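You operate a simulated robot arm through the tools that you are given. There is no shell and no other tool.

Carry out the task below with a simulated robot arm. There is one attempt and no reset: what you move stays moved.

TASK
Stop the yellow cabinet, block it off and switch the black breaker off.
Fine: red button first, dial to 0, switch blocked by its slide before the door opens; door shut.

Only the result counts: the job must be done as asked and must still hold three seconds after the hand-in. Knocking over, shifting, dropping, spilling or breaking anything else fails it.

THE ROBOT
A 6-joint arm with a two-finger gripper, fixed in place. Base frame: the origin is at the foot of the arm, x ahead of it, y to its left, z up. Readings come in m, rad, newtons and seconds.
Its first joint turns from -2.897 to 2.897 rad. Payload 3.43 kg.
The TCP is the grasp point between the finger pads, 0.02 m short of the fingertips. In the tool frame z runs along the fingers and y along their closing line. Largest opening 0.19 m; the body of the gripper starts 0.248 m behind the TCP.
Orientation is that of the tool frame in the base frame, as a unit quaternion [w, x, y, z]. With the fingers straight down and closing along the base's y, the tool's x points along the base's -x, its y along +y and its z along -z.

THE INTERFACE
- The arm moves only by the tool move_arm. Its argument "plan" is one flat list of numbers, 7 for each row, row after row: the opening, from 0 (shut) to 1 (fully open), then the shift along the tool's x, y, z in units of 40 mm (1.0 is 40 mm), then the turn, a rotation vector about the tool's x, y, z in units of 5 degrees (1.0 is 5 degrees). In form: [hand, x, y, z, rx, ry, rz, hand, x, y, z, rx, ry, rz, ...]. A call has 1 to 20 rows; each row shifts and turns the commanded pose from where the row before left it, along the tool's axes as they then stand. A call with a number of a shift or a turn outside -1 to 1 is refused whole. Rows are played at 5 a second. More than 0.05 m and 0.15 rad between two rows, or a gripper value outside its range, and nothing of the call is played. Where a pose cannot be reached the arm comes as near as it can. A force on the tool above 90 N (or 10 N above the force at the start of the call, whichever is more), or a blocked arm, ends the call early, and 0.2 s more pass. Each finger travels about 0.045 m/s and halts on what it meets, pressing with about 34 N; the grip force reading is that of the motor and also rises with nothing between the fingers. The clock runs only during rows and for 0.2 s after the last one: add rows that do not move to give the fingers time. It gives the time, the measured TCP pose, the force on the tool (base axes), the opening and the grip force at its end, in the units of the frame above (readings bear some noise), with the torque about the TCP (base axes, N m) and any sound that the robot's microphone picked up, and new pictures: "show" is both (left out), scene, wrist or none.
- Cameras (640 x 400 px; columns grow to the right, rows downward): "scene" is fixed at [0.3979, -0.6501, 1.4693]; the picture's right is [0.76, -0.65, 0.00], its down [-0.28, -0.33, -0.90] and it looks along [0.58, 0.69, -0.44] (base axes); focal length 340 px, centre (320, 200). "wrist" rides on the gripper at [0.07, -0.008, -0.288] in the tool frame; the picture's right is [0.12, 0.99, 0.00], its down [-0.96, 0.12, -0.25] and it looks along [-0.25, 0.03, 0.97] (tool axes); focal length 261 px, centre (320, 200). There is no depth. A picture from a camera that has moved, and an enlarged one, comes with that camera's place and axes in the base frame and with its lens.
- slide_trunk(by): slides the trunk up (or, below 0, down) by that many m; the arm rides with it, the base frame stays. It gives what a move gives, with no picture.
- close_up(camera, box): a new picture of the part [left, top, right, bottom] of that camera's present view, enlarged. The clock stands still meanwhile.
- sign_off(): hands the job in; it is judged then, once.

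Places have to be worked out from the pictures, the camera data and where the tool is seen. Open the gripper and draw the arm clear of the work before you hand the job in, unless the task says otherwise.

The tools are called as a command line: name --argument value ..., lists and objects as JSON in quotes. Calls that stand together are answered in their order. move_arm: Moves the arm, as the interface text tells. Its arguments: {"type":"object","properties":{"plan":{"type":"array","items":{"type":"number"}},"show":{"type":"string","enum":["both","scene","wrist","none"]}},"required":["plan"]} The other tools are called the same way: slide_trunk (by) slides the trunk up or down; close_up (camera, box) takes an enlarged picture of a part of a camera's view; sign_off () hands the job in.

At the start:

```text
time: 0.0
position: [0.7019, 0.1534, 1.1838]
orientation: [0.0, 0.001, 1.0, 0.0]
ft_force: [0.6, 0.5, -0.5]
torque: [0.0, 0.01, 0.04]
opening: 0.1899
gripper_force: 0.0
trunk travel left (down, up): [-0.175, 0.065]
```

scene: 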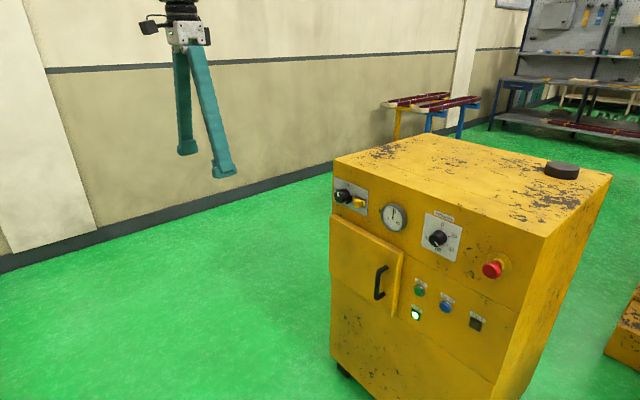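
wrist: 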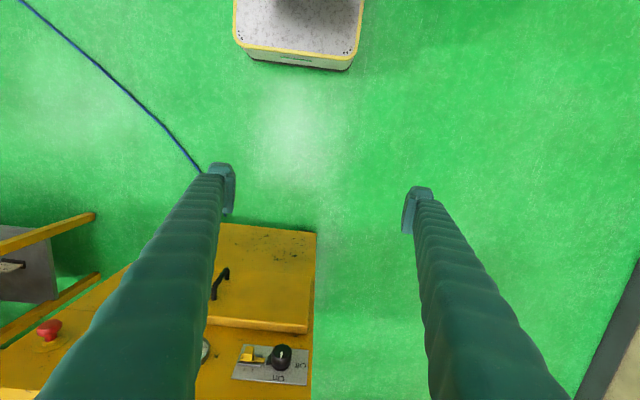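

I start by looking at the panel closely before moving anything.

close_up --camera "scene" --box '[320, 160, 420, 240]'

close_up --camera "scene" --box '[400, 200, 540, 350]'

close_up --camera "wrist" --box '[180, 200, 340, 400]'

close_up --camera "scene" --box '[320, 200, 520, 400]'

```text
5.00 times, centred on (370, 200) of scene
camera zoom: at [0.3979, -0.6501, 1.4693], right [0.76, -0.65, 0.0], down [-0.28, -0.33, -0.9], along [0.58, 0.69, -0.44], focal length 1699 px, centre (70, 200)
```

zoom: 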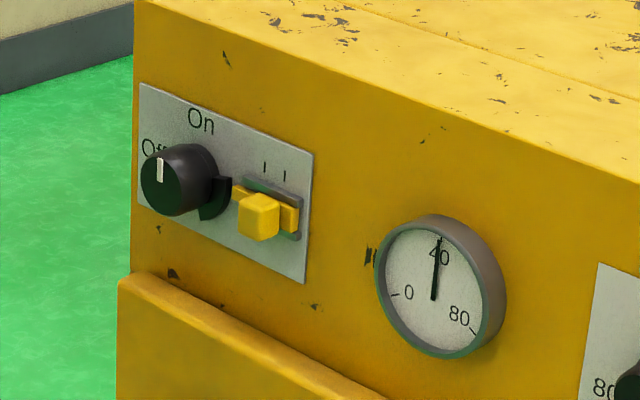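

```text
2.67 times, centred on (470, 275) of scene
camera zoom: at [0.3979, -0.6501, 1.4693], right [0.76, -0.65, 0.0], down [-0.28, -0.33, -0.9], along [0.58, 0.69, -0.44], focal length 906 px, centre (-80, 0)
```

zoom: 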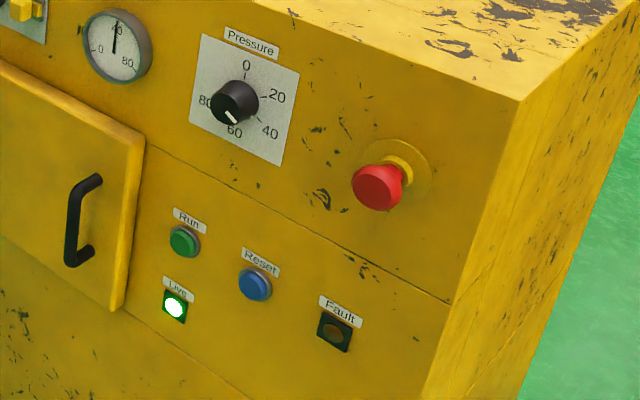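

```text
2.00 times, centred on (260, 300) of wrist
camera zoom: at [0.6311, 0.1443, 1.4713], right [-0.12, 0.99, 0.0], down [0.96, 0.12, 0.25], along [0.25, 0.03, -0.97], focal length 521 px, centre (440, 0)
```

zoom: 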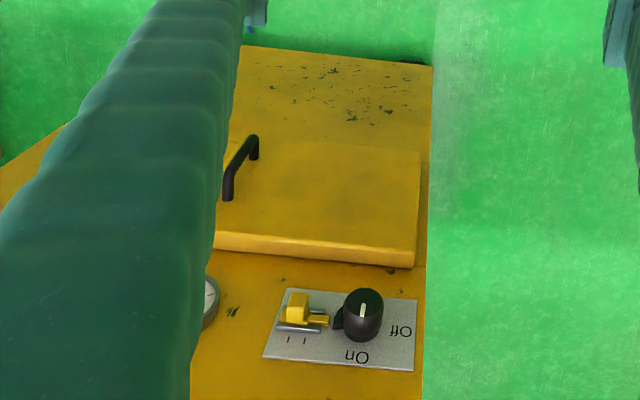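

```text
2.00 times, centred on (420, 300) of scene
camera zoom: at [0.3979, -0.6501, 1.4693], right [0.76, -0.65, 0.0], down [-0.28, -0.33, -0.9], along [0.58, 0.69, -0.44], focal length 680 px, centre (120, 0)
```

zoom: 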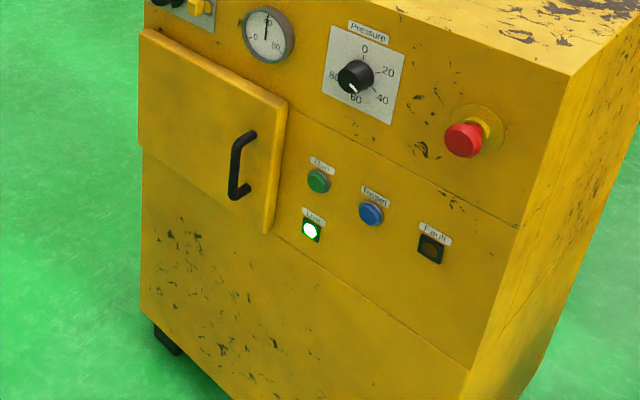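

The cabinet front faces the arm at about x = 1.15. I judge the red button to be near (1.13, -0.41, 0.97) and the black switch near (1.12, 0.12, 0.97). I'll tilt the tool towards horizontal in place to get a better look.

move_arm --plan '[1, 0, 0, 0, 0, -1, 0, 1, 0, 0, 0, 0, -1, 0, 1, 0, 0, 0, 0, -1, 0, 1, 0, 0, 0, 0, -1, 0, 1, 0, 0, 0, 0, -1, 0, 1, 0, 0, 0, 0, -1, 0, 1, 0, 0, 0, 0, -1, 0, 1, 0, 0, 0, 0, -1, 0, 1, 0, 0, 0, 0, -1, 0]' --show "both"

```text
time: 2.0
position: [0.7025, 0.1528, 1.1859]
orientation: [0.383, -0.001, 0.924, 0.0]
ft_force: [0.3, 0.0, -1.0]
torque: [0.0, 0.02, -0.01]
opening: 0.1901
gripper_force: 0.2
trunk travel left (down, up): [-0.175, 0.065]
camera wrist: at [0.4487, 0.1444, 1.3371], right [-0.09, 0.99, -0.08], down [0.5, 0.12, 0.86], along [0.86, 0.03, -0.51], focal length 261 px, centre (320, 200)
```

scene: 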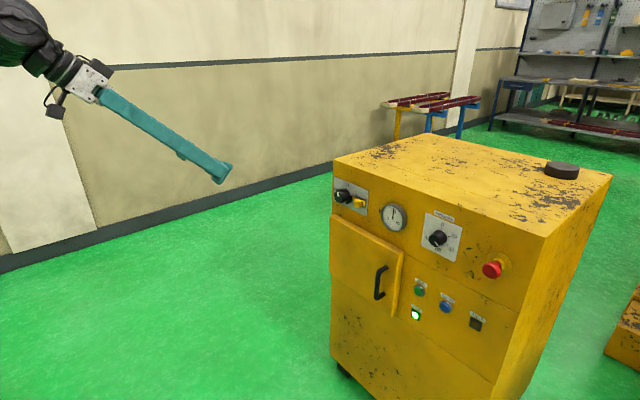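
wrist: 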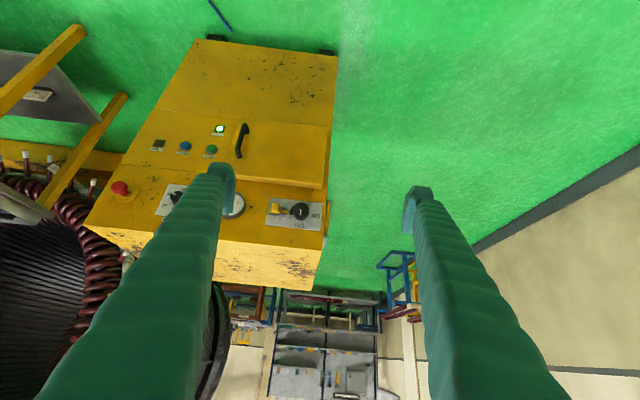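

From here the whole panel is in view, with no obstruction in front of the cabinet. I finish the tilt to horizontal while moving right and down to stand in front of the red button, and shut the fingers on the way.

move_arm --plan '[0, 0, -1, 0, 0, -1, 0, 0, 0, -1, 0, 0, -1, 0, 0, 0, -1, 0, 0, -1, 0, 0, 0, -1, 0, 0, -1, 0, 0, 0, -1, 0, 0, -1, 0, 0, 0, -1, 0, 0, -1, 0, 0, 0, -1, 0, 0, -1, 0, 0, 0, -1, 0, 0, -1, 0, 0, 0, -1, 0, 0, -1, 0, 0, 1, -1, 0, 0, 0, 0, 0, 1, -1, 0, 0, 0, 0, 0, 1, -1, 0, 0, 0, 0, 0, 1, -1, 0, 0, 0, 0, 0, 1, -1, 0, 0, 0, 0]' --show "both"

```text
refused: row 10 steps farther than a row can; nothing moved
```

The diagonal rows step too far, so I split them up.

move_arm --plan '[0, 0, -1, 0, 0, -1, 0, 0, 0, -1, 0, 0, -1, 0, 0, 0, -1, 0, 0, -1, 0, 0, 0, -1, 0, 0, -1, 0, 0, 0, -1, 0, 0, -1, 0, 0, 0, -1, 0, 0, -1, 0, 0, 0, -1, 0, 0, -1, 0, 0, 0, -1, 0, 0, -1, 0, 0, 0, -1, 0, 0, -1, 0, 0, 0.8, -0.8, 0, 0, 0, 0, 0, 0.8, -0.8, 0, 0, 0, 0, 0, 0.8, -0.8, 0, 0, 0, 0, 0, 0.8, -0.8, 0, 0, 0, 0, 0, 0.8, -0.8, 0, 0, 0, 0, 0, 0.8, -0.8, 0, 0, 0, 0]' --show "both"

```text
time: 5.2
position: [0.7071, -0.3911, 0.9956]
orientation: [0.708, -0.001, 0.707, -0.001]
ft_force: [0.0, 1.0, 0.7]
torque: [-0.01, 0.19, -0.23]
opening: 0.0
gripper_force: 34.0
out of reach, approached as far as the arm can: row 5, 10, 11
trunk travel left (down, up): [-0.175, 0.065]
camera wrist: at [0.4183, -0.3997, 0.9253], right [0.0, 0.99, -0.12], down [-0.25, 0.12, 0.96], along [0.97, 0.03, 0.25], focal length 261 px, centre (320, 200)
```

scene: 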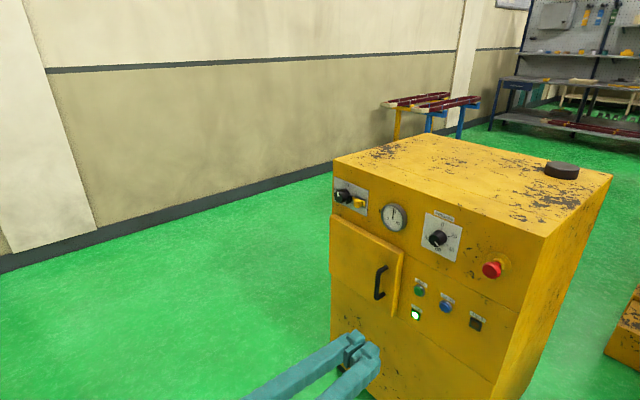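
wrist: 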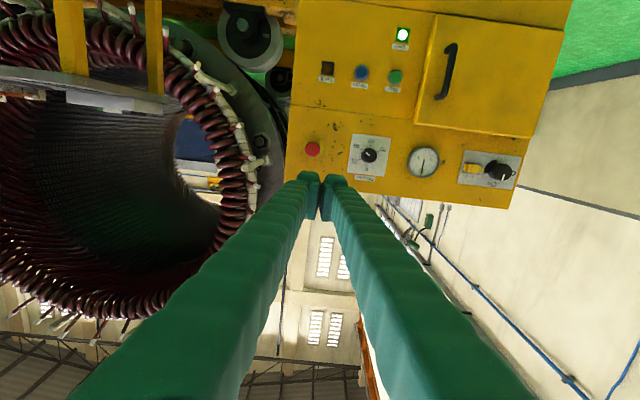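

The panel is now fully visible (upside down). I take close-ups to read the switch, dial and gauge.

close_up --camera "wrist" --box '[290, 110, 450, 210]'

close_up --camera "wrist" --box '[400, 110, 560, 210]'

close_up --camera "wrist" --box '[290, 10, 450, 110]'

```text
4.00 times, centred on (370, 160) of wrist
camera zoom: at [0.4183, -0.3997, 0.9253], right [0.0, 0.99, -0.12], down [-0.25, 0.12, 0.96], along [0.97, 0.03, 0.25], focal length 1043 px, centre (120, 360)
```

zoom: 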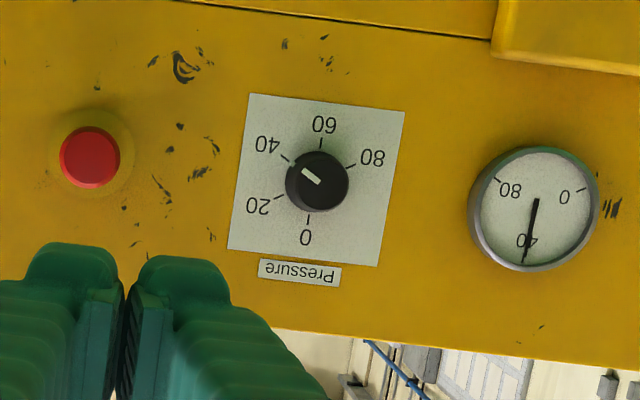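

```text
4.00 times, centred on (480, 160) of wrist
camera zoom: at [0.4183, -0.3997, 0.9253], right [0.0, 0.99, -0.12], down [-0.25, 0.12, 0.96], along [0.97, 0.03, 0.25], focal length 1043 px, centre (-320, 360)
```

zoom: 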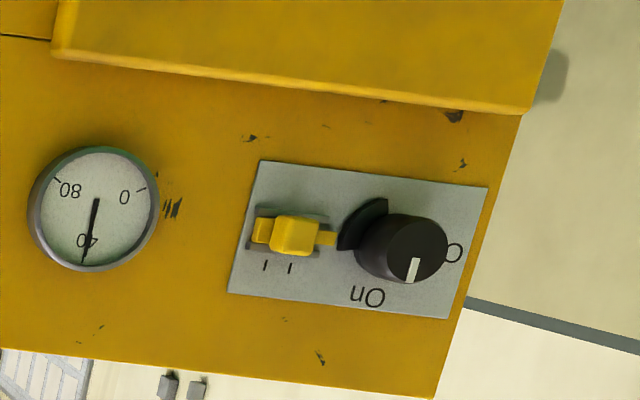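

```text
4.00 times, centred on (370, 60) of wrist
camera zoom: at [0.4183, -0.3997, 0.9253], right [0.0, 0.99, -0.12], down [-0.25, 0.12, 0.96], along [0.97, 0.03, 0.25], focal length 1043 px, centre (120, 760)
```

zoom: 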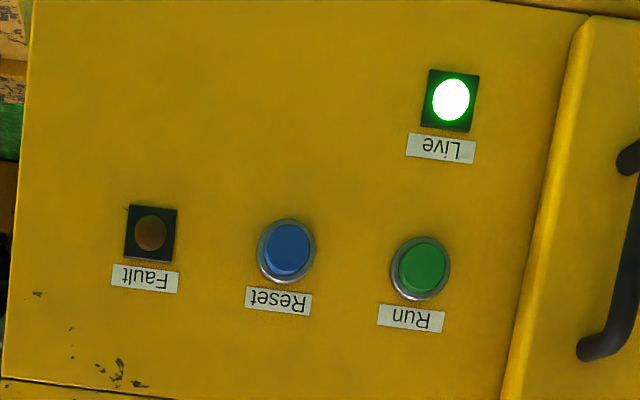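

The dial points at 40 and 0 is at the top, so it needs about 120° counter-clockwise. The switch points up at On, Off is to its left, and the slide bolt sits right of the knob. First the red button at about (1.13, -0.415, 0.970): I line up and approach to a few cm.

move_arm --plan '[0, 0.6, -0.6, 0, 0, 0, 0, 0, 0, 0, 1, 0, 0, 0, 0, 0, 0, 1, 0, 0, 0, 0, 0, 0, 1, 0, 0, 0, 0, 0, 0, 1, 0, 0, 0, 0, 0, 0, 1, 0, 0, 0, 0, 0, 0, 1, 0, 0, 0, 0, 0, 0, 1, 0, 0, 0, 0, 0, 0, 0.5, 0, 0, 0]' --show "both"

```text
time: 7.2
position: [1.0068, -0.4179, 0.9726]
orientation: [0.707, 0.001, 0.707, 0.0]
ft_force: [0.0, -0.1, -0.4]
torque: [0.02, 0.08, 0.01]
opening: 0.0
gripper_force: 33.9
trunk travel left (down, up): [-0.175, 0.065]
camera wrist: at [0.719, -0.4248, 0.9018], right [0.0, 0.99, -0.12], down [-0.25, 0.12, 0.96], along [0.97, 0.03, 0.25], focal length 261 px, centre (320, 200)
```

scene: 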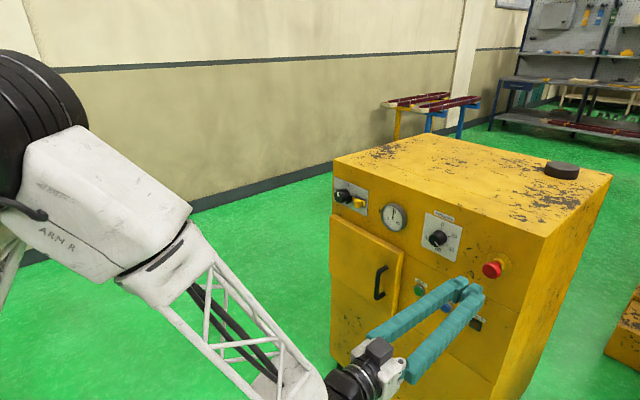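
wrist: 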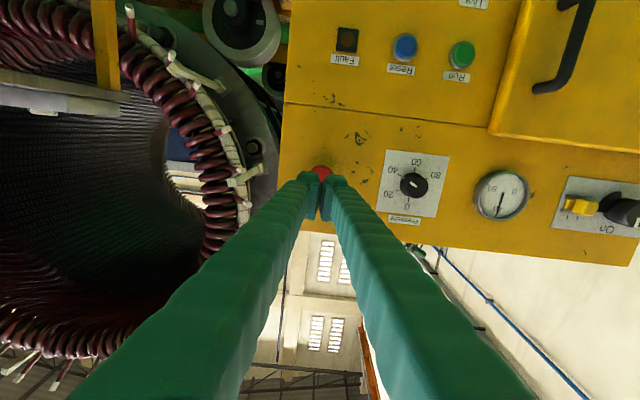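

Aligned with the button. I advance in small steps until it clicks.

move_arm --plan '[0, 0, 0.05, 1, 0, 0, 0, 0, 0.05, 0, 0.7, 0, 0, 0, 0, 0, 0, 0.2, 0, 0, 0, 0, 0, 0, 0.2, 0, 0, 0]' --show "both"

```text
time: 8.2
position: [1.0927, -0.4138, 0.971]
orientation: [0.707, 0.001, 0.707, 0.0]
ft_force: [-0.5, -0.6, 1.0]
torque: [0.04, 0.01, 0.0]
opening: 0.0
gripper_force: 33.9
trunk travel left (down, up): [-0.175, 0.065]
camera wrist: at [0.8033, -0.4218, 0.8994], right [0.0, 0.99, -0.12], down [-0.25, 0.11, 0.96], along [0.97, 0.03, 0.25], focal length 261 px, centre (320, 200)
```

scene: 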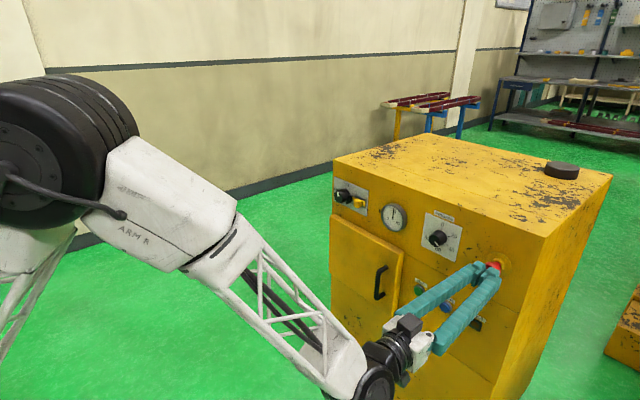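
wrist: 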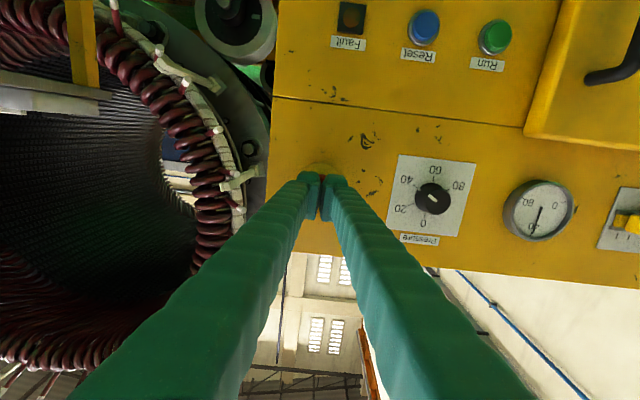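

Tips are about to touch. I continue in 4 mm steps.

move_arm --plan '[0, 0, 0, 0.15, 0, 0, 0, 0, 0, 0, 0.15, 0, 0, 0, 0, 0, 0, 0.15, 0, 0, 0, 0, 0, 0, 0.15, 0, 0, 0]' --show "wrist"

```text
time: 9.3
position: [1.1093, -0.4135, 0.9722]
orientation: [0.707, -0.001, 0.708, 0.001]
ft_force: [-80.7, 14.3, 5.2]
torque: [-0.4, -0.2, 0.27]
opening: 0.0058
gripper_force: 34.3
trunk travel left (down, up): [-0.175, 0.065]
stopped in row 4: the force on the tool passed its limit at 101 N (the readings are from after the stop); the commanded pose is now the measured one
camera wrist: at [0.8209, -0.4221, 0.9006], right [0.0, 0.99, -0.12], down [-0.25, 0.12, 0.96], along [0.97, 0.03, 0.24], focal length 261 px, centre (320, 200)
```

wrist: 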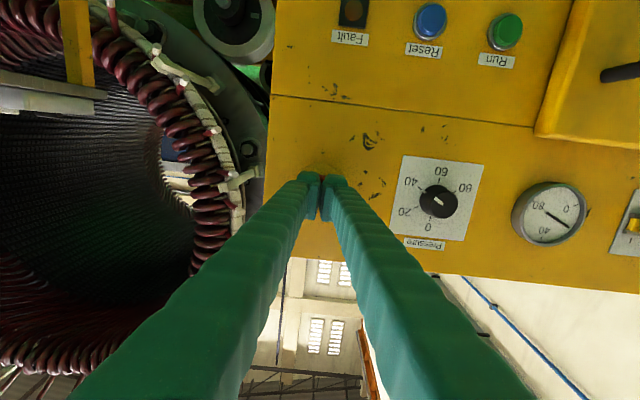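

The button bottomed out and the gauge needle moved. I back off and look.

move_arm --plan '[0, 0, 0, -0.5, 0, 0, 0, 0, 0, 0, -1, 0, 0, 0, 0, 0, 0, -0.5, 0, 0, 0]' --show "both"

close_up --camera "scene" --box '[320, 160, 560, 340]'

close_up --camera "wrist" --box '[300, 0, 640, 270]'

```text
time: 10.1
position: [1.0335, -0.4134, 0.9677]
orientation: [0.705, -0.001, 0.709, 0.001]
ft_force: [-0.2, -0.1, 0.6]
torque: [-0.02, -0.1, -0.04]
opening: 0.0
gripper_force: 34.4
trunk travel left (down, up): [-0.175, 0.065]
camera wrist: at [0.7448, -0.4225, 0.8985], right [0.0, 0.99, -0.12], down [-0.24, 0.11, 0.96], along [0.97, 0.03, 0.24], focal length 261 px, centre (320, 200)
```

scene: 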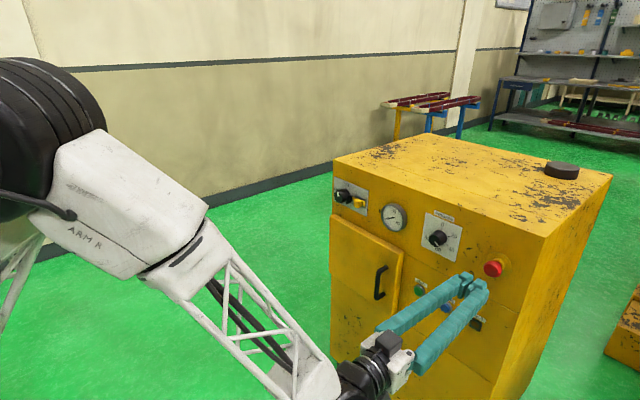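
wrist: 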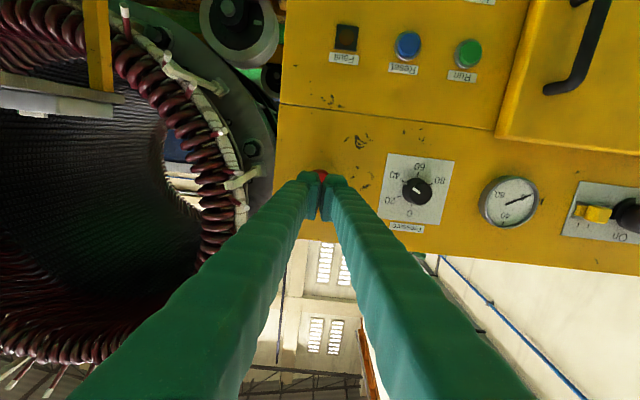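

```text
2.22 times, centred on (440, 250) of scene
camera zoom: at [0.3979, -0.6501, 1.4693], right [0.76, -0.65, 0.0], down [-0.28, -0.33, -0.9], along [0.58, 0.69, -0.44], focal length 755 px, centre (53, 89)
```

zoom: 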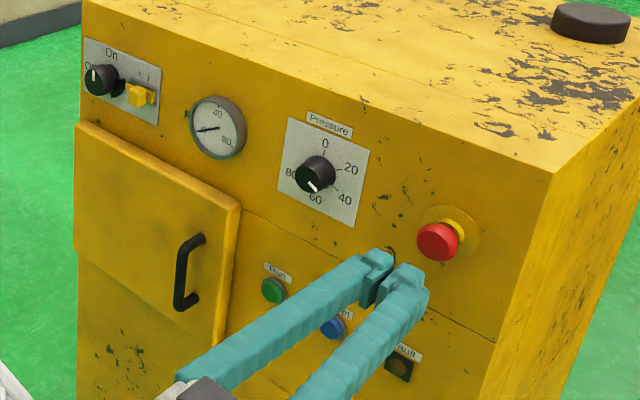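

```text
1.48 times, centred on (470, 135) of wrist
camera zoom: at [0.7448, -0.4225, 0.8985], right [0.0, 0.99, -0.12], down [-0.24, 0.11, 0.96], along [0.97, 0.03, 0.24], focal length 386 px, centre (98, 296)
```

zoom: 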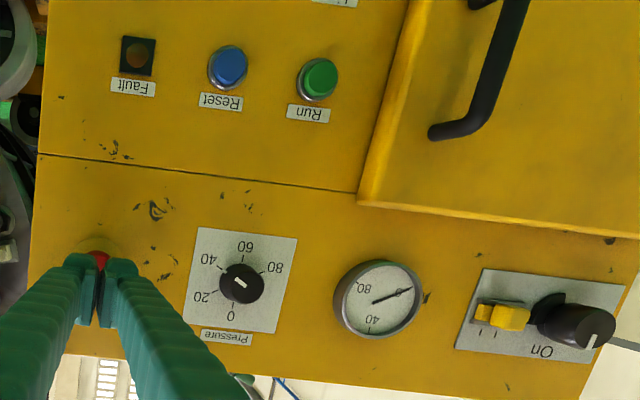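

The red button is in, the machine has stopped and the gauge is dropping to 0. Next is the dial, whose knob I judge to be near (1.135, -0.262, 0.97) and about 42 mm across. I move in front of it with the fingers partly open for a look.

move_arm --plan '[0.5, 0, 0.95, -0.25, 0, 0, 0, 0.5, 0, 0.95, -0.25, 0, 0, 0, 0.5, 0, 0.95, -0.25, 0, 0, 0, 0.5, 0, 0.95, -0.25, 0, 0, 0, 0.5, 0, 0, 0, 0, 0, 0, 0.5, 0, 0, 0, 0, 0, 0]' --show "both"

close_up --camera "wrist" --box '[240, 110, 400, 210]'

close_up --camera "scene" --box '[400, 190, 528, 270]'

```text
time: 11.5
position: [0.9927, -0.2605, 0.9679]
orientation: [0.706, -0.001, 0.708, 0.001]
ft_force: [0.2, -0.5, -1.0]
torque: [-0.01, 0.04, -0.01]
opening: 0.0952
gripper_force: 0.0
trunk travel left (down, up): [-0.175, 0.065]
camera wrist: at [0.7044, -0.2699, 0.898], right [0.0, 0.99, -0.12], down [-0.24, 0.11, 0.96], along [0.97, 0.03, 0.24], focal length 261 px, centre (320, 200)
```

scene: 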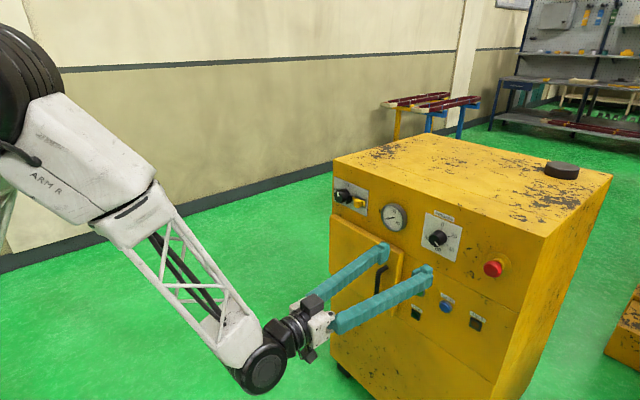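
wrist: 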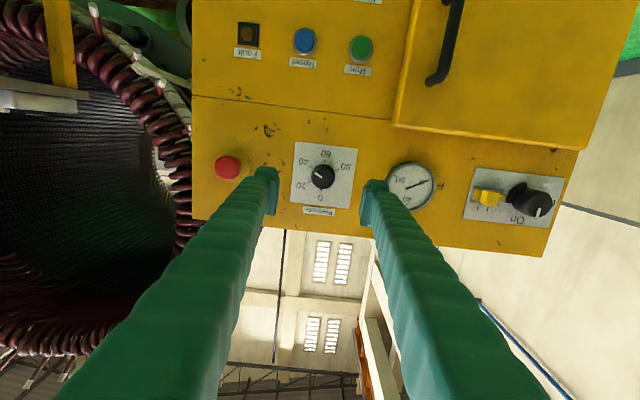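

```text
4.00 times, centred on (320, 160) of wrist
camera zoom: at [0.7044, -0.2699, 0.898], right [0.0, 0.99, -0.12], down [-0.24, 0.11, 0.96], along [0.97, 0.03, 0.24], focal length 1043 px, centre (320, 360)
```

zoom: 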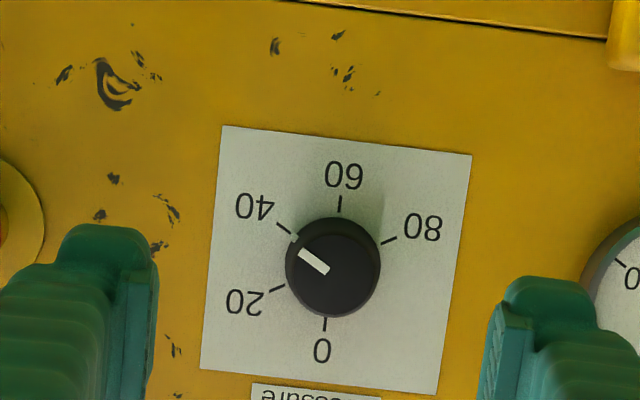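

```text
5.00 times, centred on (464, 230) of scene
camera zoom: at [0.3979, -0.6501, 1.4693], right [0.76, -0.65, 0.0], down [-0.28, -0.33, -0.9], along [0.58, 0.69, -0.44], focal length 1699 px, centre (-400, 50)
```

zoom: 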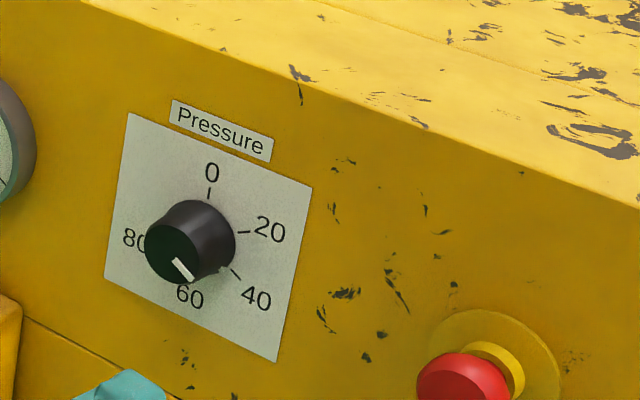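

Using both cameras, the dial plate lies at x ≈ 1.16 with the knob centred at about (y -0.255, z 0.967) and its face at x ≈ 1.135. I correct by 6 mm and pre-turn the tool 60° clockwise, so the 120° counter-clockwise turn stays within wrist range.

move_arm --plan '[0.5, 0.02, 0.14, 0, 0, 0, 0, 0.5, 0, 0, 0, 0, 0, 1, 0.5, 0, 0, 0, 0, 0, 1, 0.5, 0, 0, 0, 0, 0, 1, 0.5, 0, 0, 0, 0, 0, 1, 0.5, 0, 0, 0, 0, 0, 1, 0.5, 0, 0, 0, 0, 0, 1, 0.5, 0, 0, 0, 0, 0, 1, 0.5, 0, 0, 0, 0, 0, 1, 0.5, 0, 0, 0, 0, 0, 1, 0.5, 0, 0, 0, 0, 0, 1, 0.5, 0, 0, 0, 0, 0, 1, 0.5, 0, 0, 0, 0, 0, 1]' --show "both"

```text
time: 14.3
position: [0.9938, -0.255, 0.9678]
orientation: [0.61, 0.353, 0.614, 0.354]
ft_force: [0.5, -0.3, 0.1]
torque: [-0.01, -0.04, -0.01]
opening: 0.095
gripper_force: 0.0
trunk travel left (down, up): [-0.175, 0.065]
camera wrist: at [0.7046, -0.1987, 0.9262], right [0.0, 0.6, 0.8], down [-0.24, -0.78, 0.58], along [0.97, -0.2, 0.14], focal length 261 px, centre (320, 200)
```

scene: 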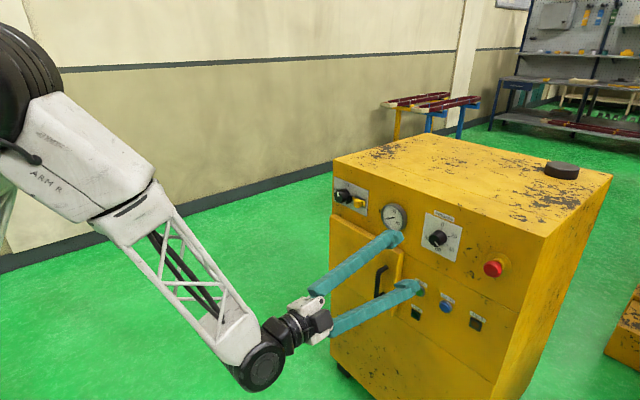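
wrist: 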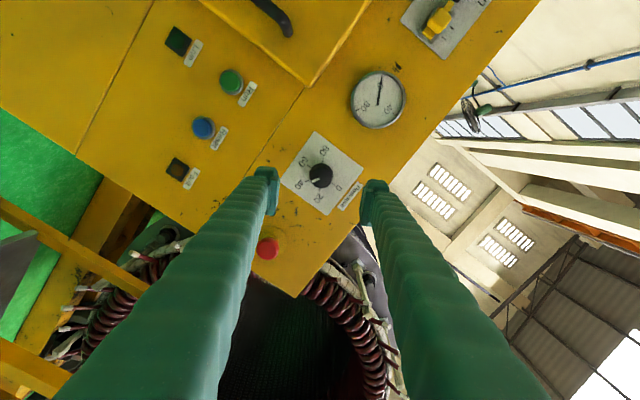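

The roll worked and the knob sits on the tool axis. I advance so the tips straddle the knob.

move_arm --plan '[0.5, 0, 0, 1, 0, 0, 0, 0.5, 0, 0, 1, 0, 0, 0, 0.5, 0, 0, 0.7, 0, 0, 0, 0.5, 0, 0, 0.4, 0, 0, 0, 0.5, 0, 0, 0.35, 0, 0, 0]' --show "both"

close_up --camera "wrist" --box '[240, 120, 400, 220]'

close_up --camera "scene" --box '[380, 190, 508, 270]'

```text
time: 15.5
position: [1.1306, -0.2542, 0.9672]
orientation: [0.61, 0.354, 0.614, 0.355]
ft_force: [-0.4, -0.1, -0.1]
torque: [0.05, 0.01, 0.0]
opening: 0.0952
gripper_force: 0.1
trunk travel left (down, up): [-0.175, 0.065]
camera wrist: at [0.8422, -0.1984, 0.9247], right [0.0, 0.6, 0.8], down [-0.24, -0.78, 0.58], along [0.97, -0.2, 0.14], focal length 261 px, centre (320, 200)
```

scene: 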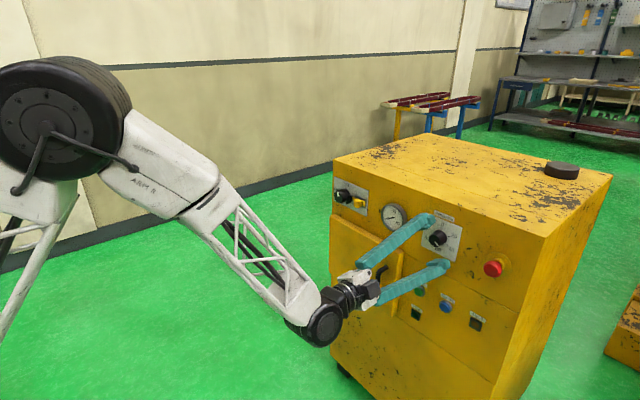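
wrist: 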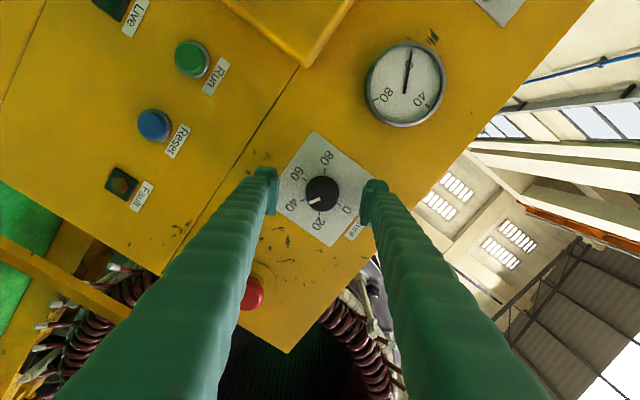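

```text
4.00 times, centred on (320, 170) of wrist
camera zoom: at [0.8422, -0.1984, 0.9247], right [0.0, 0.6, 0.8], down [-0.24, -0.78, 0.58], along [0.97, -0.2, 0.14], focal length 1043 px, centre (320, 320)
```

zoom: 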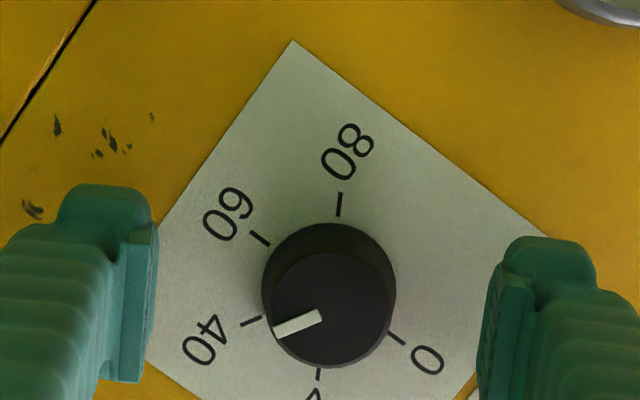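

```text
5.00 times, centred on (444, 230) of scene
camera zoom: at [0.3979, -0.6501, 1.4693], right [0.76, -0.65, 0.0], down [-0.28, -0.33, -0.9], along [0.58, 0.69, -0.44], focal length 1699 px, centre (-300, 50)
```

zoom: 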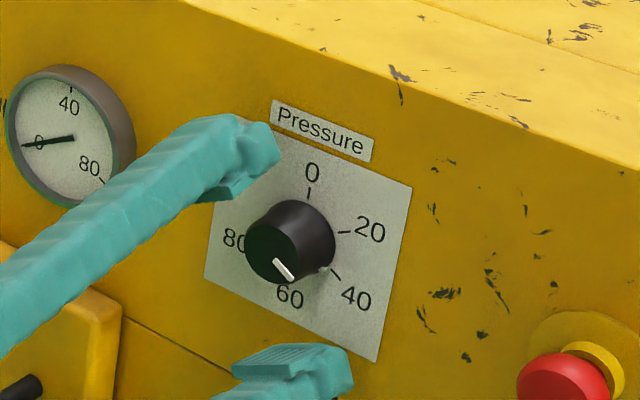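

The gauge reads 0 now. The knob is about 4 mm off along the tool's y, so I correct and close on it.

move_arm --plan '[0.5, 0, 0.09, 0.05, 0, 0, 0, 0, 0, 0, 0, 0, 0, 0, 0, 0, 0, 0, 0, 0, 0, 0, 0, 0, 0, 0, 0, 0, 0, 0, 0, 0, 0, 0, 0, 0, 0, 0, 0, 0, 0, 0]' --show "wrist"

```text
time: 16.9
position: [1.1319, -0.2534, 0.9701]
orientation: [0.61, 0.353, 0.615, 0.354]
ft_force: [0.1, -1.3, -3.8]
torque: [-0.01, 0.04, -0.01]
opening: 0.0388
gripper_force: 45.3
trunk travel left (down, up): [-0.175, 0.065]
camera wrist: at [0.8442, -0.1969, 0.9275], right [0.0, 0.6, 0.8], down [-0.24, -0.78, 0.58], along [0.97, -0.2, 0.14], focal length 261 px, centre (320, 200)
```

wrist: 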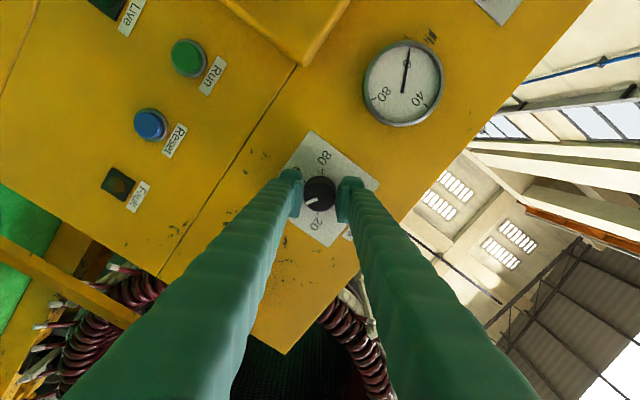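

The knob is gripped (opening 0.039) with almost no side load. I turn it 60° counter-clockwise and check.

move_arm --plan '[0, 0, 0, 0, 0, 0, -1, 0, 0, 0, 0, 0, 0, -1, 0, 0, 0, 0, 0, 0, -1, 0, 0, 0, 0, 0, 0, -1, 0, 0, 0, 0, 0, 0, -1, 0, 0, 0, 0, 0, 0, -1, 0, 0, 0, 0, 0, 0, -1, 0, 0, 0, 0, 0, 0, -1, 0, 0, 0, 0, 0, 0, -1, 0, 0, 0, 0, 0, 0, -1, 0, 0, 0, 0, 0, 0, -1, 0, 0, 0, 0, 0, 0, -1]' --show "both"

close_up --camera "wrist" --box '[240, 120, 400, 220]'

```text
time: 19.5
position: [1.1326, -0.2547, 0.9695]
orientation: [0.705, -0.001, 0.709, 0.001]
ft_force: [-17.2, -7.7, -25.9]
torque: [0.0, 0.16, -0.02]
opening: 0.0385
gripper_force: 44.9
trunk travel left (down, up): [-0.175, 0.065]
camera wrist: at [0.8443, -0.2631, 0.8994], right [0.0, 0.99, -0.12], down [-0.24, 0.12, 0.96], along [0.97, 0.03, 0.24], focal length 261 px, centre (320, 200)
```

scene: 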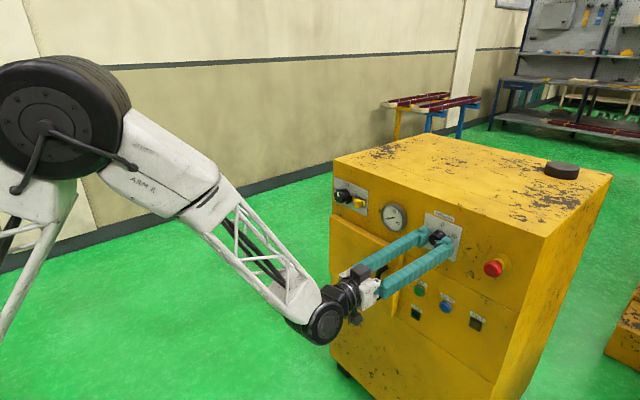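
wrist: 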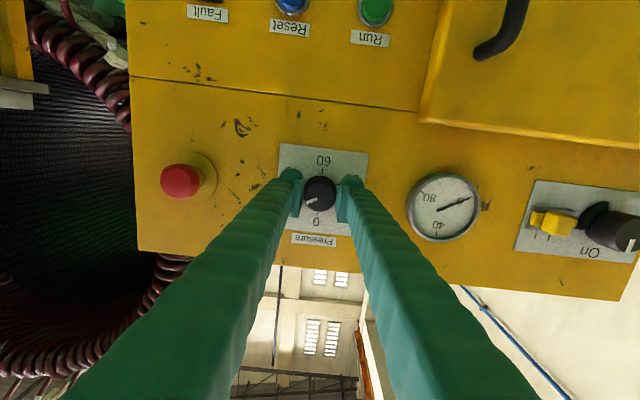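

```text
4.00 times, centred on (320, 170) of wrist
camera zoom: at [0.8443, -0.2631, 0.8994], right [0.0, 0.99, -0.12], down [-0.24, 0.12, 0.96], along [0.97, 0.03, 0.24], focal length 1043 px, centre (320, 320)
```

zoom: 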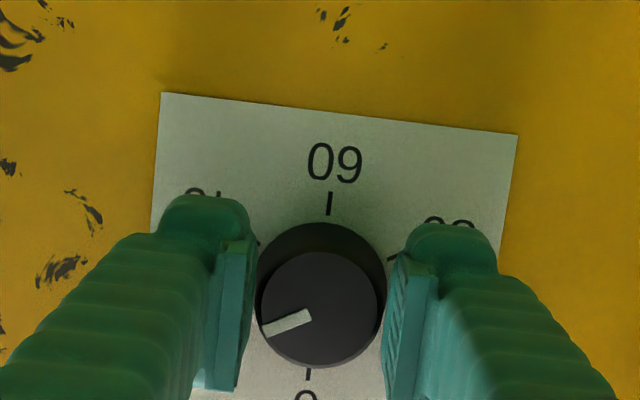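

The dial now points at 20, and the -26 N in z says I hold about 2-3 mm high. I relieve that and turn another 60°.

move_arm --plan '[0, 0.06, -0.03, 0, 0, 0, 0, 0, 0, 0, 0, 0, 0, -1, 0, 0, 0, 0, 0, 0, -1, 0, 0, 0, 0, 0, 0, -1, 0, 0, 0, 0, 0, 0, -1, 0, 0, 0, 0, 0, 0, -1, 0, 0, 0, 0, 0, 0, -1, 0, 0, 0, 0, 0, 0, -1, 0, 0, 0, 0, 0, 0, -1, 0, 0, 0, 0, 0, 0, -1, 0, 0, 0, 0, 0, 0, -1, 0, 0, 0, 0, 0, 0, -1, 0, 0, 0, 0, 0, 0, -1]' --show "both"

close_up --camera "wrist" --box '[240, 120, 400, 220]'

```text
time: 20.6
position: [1.1407, -0.2519, 0.9893]
orientation: [0.698, -0.086, 0.71, -0.038]
ft_force: [20.5, 94.0, 1.1]
torque: [1.76, -1.63, 0.1]
opening: 0.0373
gripper_force: 45.2
out of reach, approached as far as the arm can: row 3, 4, 5
trunk travel left (down, up): [-0.175, 0.065]
stopped in row 5: the force on the tool passed its limit at 99 N (the readings are from after the stop); the commanded pose is now the measured one
camera wrist: at [0.8529, -0.2913, 0.9264], right [-0.07, 0.95, -0.29], down [-0.24, 0.27, 0.93], along [0.97, 0.13, 0.22], focal length 261 px, centre (320, 200)
```

scene: 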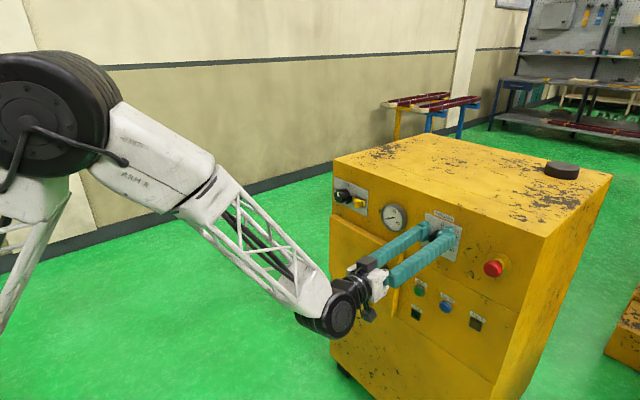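
wrist: 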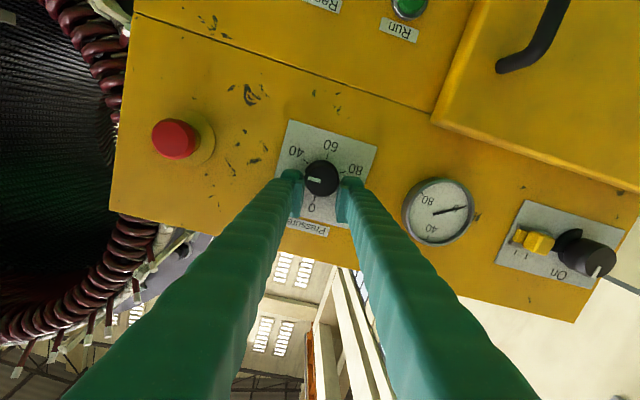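

```text
4.00 times, centred on (320, 170) of wrist
camera zoom: at [0.8529, -0.2913, 0.9264], right [-0.07, 0.95, -0.29], down [-0.24, 0.27, 0.93], along [0.97, 0.13, 0.22], focal length 1043 px, centre (320, 320)
```

zoom: 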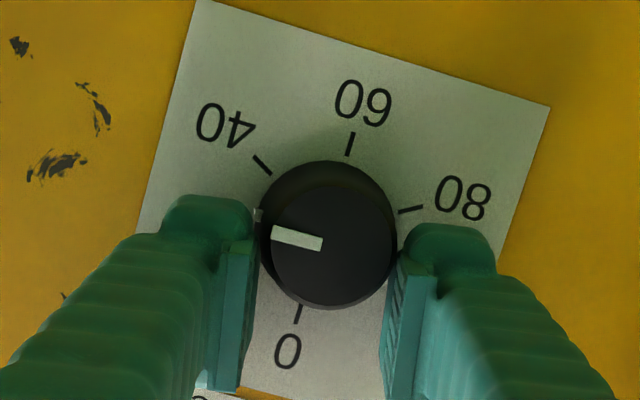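

The wrist hit its roll limit at about -10°, so the tool slid on the knob, and the dial now reads about 28. I release, back off, and will re-grip from the positive roll side.

move_arm --plan '[0.5, 0, 0, 0, 0, 0, 0, 0.5, 0, 0, 0, 0, 0, 0, 0.5, 0, 0, 0, 0, 0, 0, 0.5, 0, 0, 0, 0, 0, 0, 0.5, 0, 0, -0.5, 0, 0, 0, 0.5, 0, 0, -1, 0, 0, 0, 0.5, 0, 0, -1, 0, 0, 0, 0.5, 0, 0, -1, 0, 0, 0]' --show "both"

```text
time: 21.2
position: [1.1251, -0.2896, 0.9849]
orientation: [0.695, -0.067, 0.714, -0.047]
ft_force: [-137.3, -32.0, 4.4]
torque: [-0.3, 1.53, 6.89]
opening: 0.087
gripper_force: 0.1
trunk travel left (down, up): [-0.175, 0.065]
stopped in row 2: the force on the tool passed its limit at 122 N (the readings are from after the stop); the commanded pose is now the measured one
camera wrist: at [0.8348, -0.3166, 0.9245], right [-0.03, 0.96, -0.28], down [-0.23, 0.26, 0.94], along [0.97, 0.09, 0.21], focal length 261 px, centre (320, 200)
```

scene: 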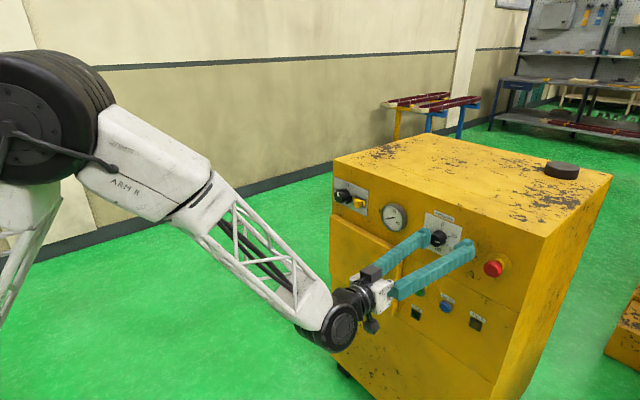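
wrist: 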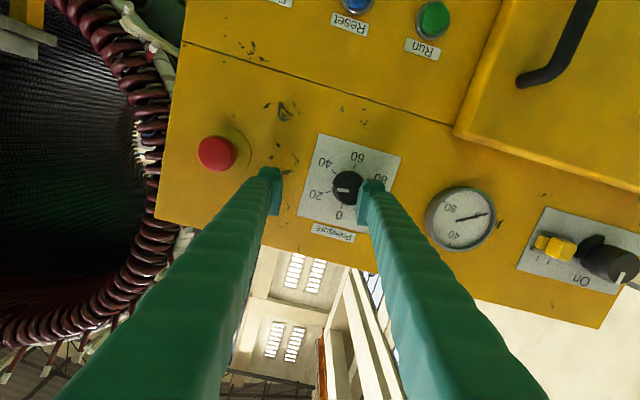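

The release sprang the arm aside and a finger is pressing something (-137 N in x). I retreat straight back gently.

move_arm --plan '[0.5, 0, 0, -0.3, 0, 0, 0, 0.5, 0, 0, -0.7, 0, 0, 0, 0.5, 0, 0, -1, 0, 0, 0, 0.5, 0, 0, -1, 0, 0, 0]' --show "both"

close_up --camera "wrist" --box '[280, 100, 440, 200]'

```text
time: 22.2
position: [1.0136, -0.2872, 0.988]
orientation: [0.693, -0.072, 0.716, -0.039]
ft_force: [1.3, 0.1, -0.7]
torque: [0.01, -0.14, -0.04]
opening: 0.0952
gripper_force: 0.1
out of reach, approached as far as the arm can: row 4
trunk travel left (down, up): [-0.175, 0.065]
camera wrist: at [0.7238, -0.3179, 0.9296], right [-0.05, 0.96, -0.27], down [-0.22, 0.26, 0.94], along [0.97, 0.11, 0.2], focal length 261 px, centre (320, 200)
```

scene: 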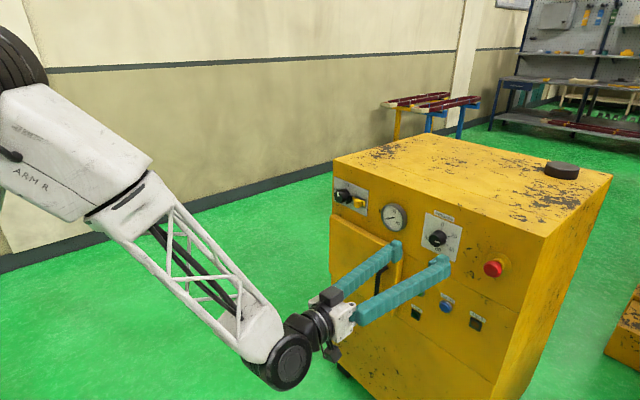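
wrist: 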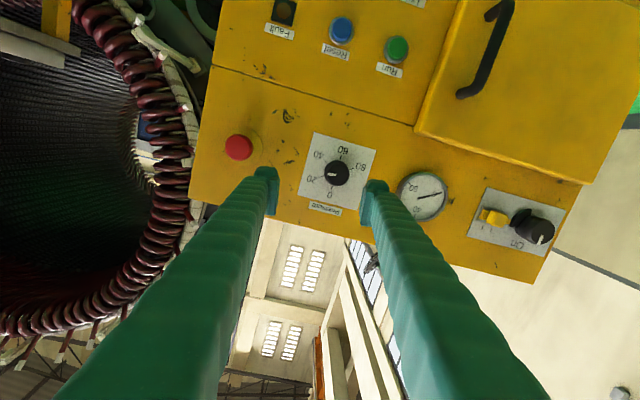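

```text
4.00 times, centred on (360, 150) of wrist
camera zoom: at [0.7238, -0.3179, 0.9296], right [-0.05, 0.96, -0.27], down [-0.22, 0.26, 0.94], along [0.97, 0.11, 0.2], focal length 1043 px, centre (160, 400)
```

zoom: 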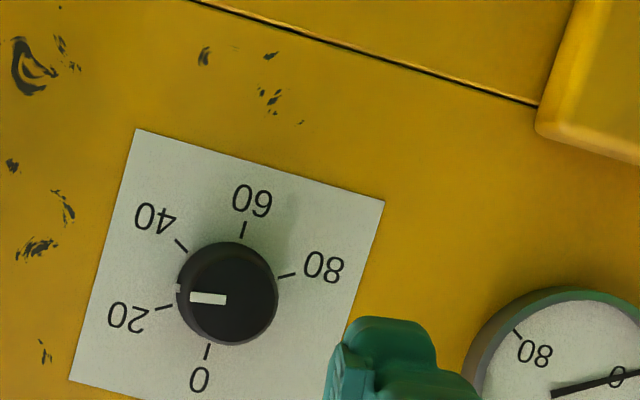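

Clear now, with nothing else disturbed; the dial sits at about 26. I straighten the tool, recentre at (y -0.2545, z 0.967) and roll positively by 80°.

move_arm --plan '[0.5, 0, 0, 0, 0.56, -0.32, 0, 0.5, 0, 0, 0, 0, 0, 1, 0.5, 0, 0, 0, 0, 0, 0.8, 0.5, 0.525, 0.82, 0, 0, 0, 0, 0.5, 0, 0, 0, 0, 0, 1, 0.5, 0, 0, 0, 0, 0, 1, 0.5, 0, 0, 0, 0, 0, 1, 0.5, 0, 0, 0, 0, 0, 1, 0.5, 0, 0, 0, 0, 0, 1, 0.5, 0, 0, 0, 0, 0, 1, 0.5, 0, 0, 0, 0, 0, 1, 0.5, 0, 0, 0, 0, 0, 1, 0.5, 0, 0, 0, 0, 0, 1, 0.5, 0, 0, 0, 0, 0, 1, 0.5, 0, 0, 0, 0, 0, 1, 0.5, 0, 0, 0, 0, 0, 1, 0.5, 0, 0, 0, 0, 0, 1, 0.5, 0, 0, 0, 0, 0, 1, 0.5, 0, 0, 0, 0, 0, 1, 0.5, 0, 0, 0, 0, 0, 1]' --show "wrist"

```text
time: 26.4
position: [1.0115, -0.2532, 0.9681]
orientation: [0.522, 0.452, 0.56, 0.458]
ft_force: [0.1, -0.4, -0.3]
torque: [0.02, 0.01, -0.02]
opening: 0.0951
gripper_force: 0.1
out of reach, approached as far as the arm can: row 1
trunk travel left (down, up): [-0.175, 0.065]
camera wrist: at [0.7205, -0.1975, 0.9577], right [0.02, 0.29, 0.96], down [-0.2, -0.94, 0.29], along [0.98, -0.2, 0.04], focal length 261 px, centre (320, 200)
```

wrist: 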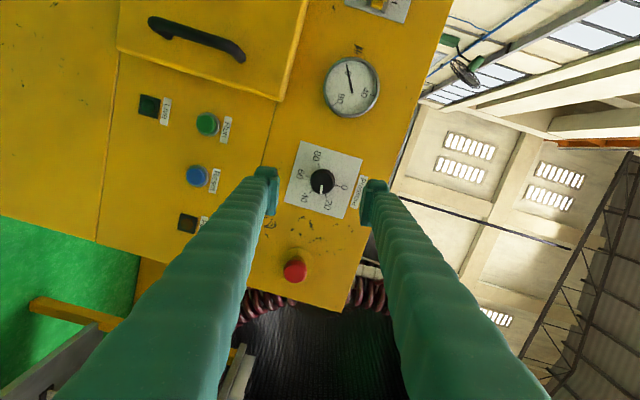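

The tool still tilts about 3°, since that correction was not reachable earlier. I fix it now, roll to 100° and advance to short of the knob for a check.

move_arm --plan '[0.5, 0, 0, 0, -0.32, -0.53, 0, 0.5, -0.033, -0.03, 0, 0, 0, 1, 0.5, 0, 0, 0, 0, 0, 1, 0.5, 0, 0, 0, 0, 0, 1, 0.5, 0, 0, 0, 0, 0, 1, 0.5, 0, 0, 1, 0, 0, 0, 0.5, 0, 0, 0.9, 0, 0, 0, 0.5, 0, 0, 0, 0, 0, 0]' --show "wrist"

close_up --camera "wrist" --box '[240, 130, 400, 230]'

```text
time: 28.2
position: [1.0882, -0.2554, 0.9671]
orientation: [0.454, 0.542, 0.455, 0.542]
ft_force: [0.2, 0.2, -0.4]
torque: [0.0, -0.02, 0.0]
opening: 0.0949
gripper_force: 0.0
trunk travel left (down, up): [-0.175, 0.065]
camera wrist: at [0.8006, -0.1847, 0.9702], right [0.0, -0.05, 1.0], down [-0.25, -0.97, -0.05], along [0.97, -0.25, -0.01], focal length 261 px, centre (320, 200)
```

wrist: 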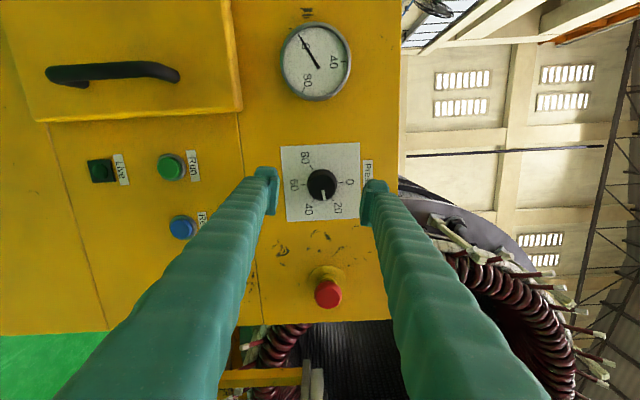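

```text
4.00 times, centred on (320, 180) of wrist
camera zoom: at [0.8006, -0.1847, 0.9702], right [0.0, -0.05, 1.0], down [-0.25, -0.97, -0.05], along [0.97, -0.25, -0.01], focal length 1043 px, centre (320, 280)
```

zoom: 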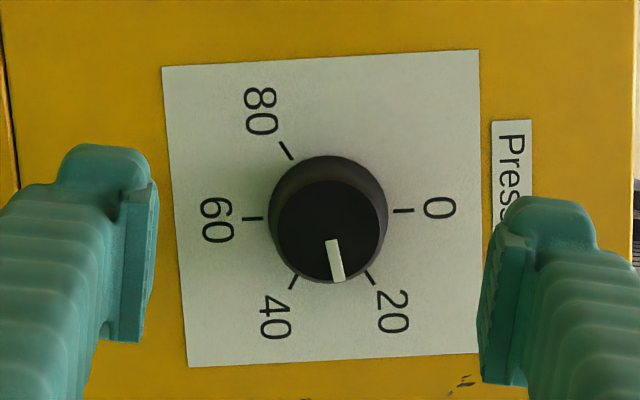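

The knob axis appears about 3 mm above the tool axis, at (y -0.2545, z 0.970). I shift by that, advance, and grip.

move_arm --plan '[0.5, 0.02, 0.075, 0.3, 0, 0, 0, 0.5, 0, 0, 0.5, 0, 0, 0, 0.5, 0, 0, 0.25, 0, 0, 0, 0, 0, 0, 0, 0, 0, 0, 0, 0, 0, 0, 0, 0, 0, 0, 0, 0, 0, 0, 0, 0, 0, 0, 0, 0, 0, 0, 0, 0, 0, 0, 0, 0, 0, 0]' --show "wrist"

```text
time: 30.0
position: [1.1213, -0.2551, 0.9705]
orientation: [0.453, 0.544, 0.455, 0.54]
ft_force: [-134.8, 10.6, 4.2]
torque: [-0.02, -0.18, 0.42]
opening: 0.0211
gripper_force: 32.2
trunk travel left (down, up): [-0.175, 0.065]
stopped in row 8: the force on the tool passed its limit at 103 N (the readings are from after the stop); the commanded pose is now the measured one
camera wrist: at [0.8334, -0.1848, 0.9746], right [0.0, -0.06, 1.0], down [-0.25, -0.97, -0.05], along [0.97, -0.25, -0.02], focal length 261 px, centre (320, 200)
```

wrist: 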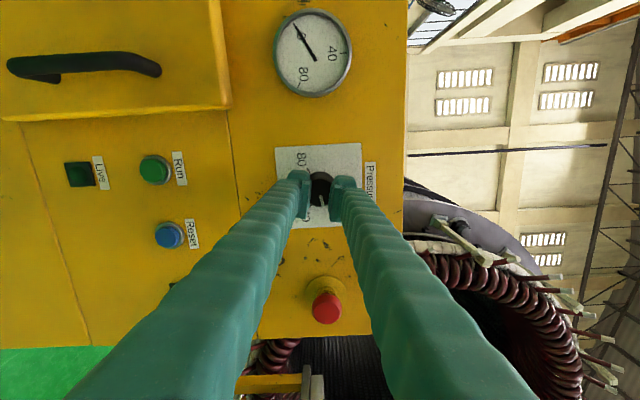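

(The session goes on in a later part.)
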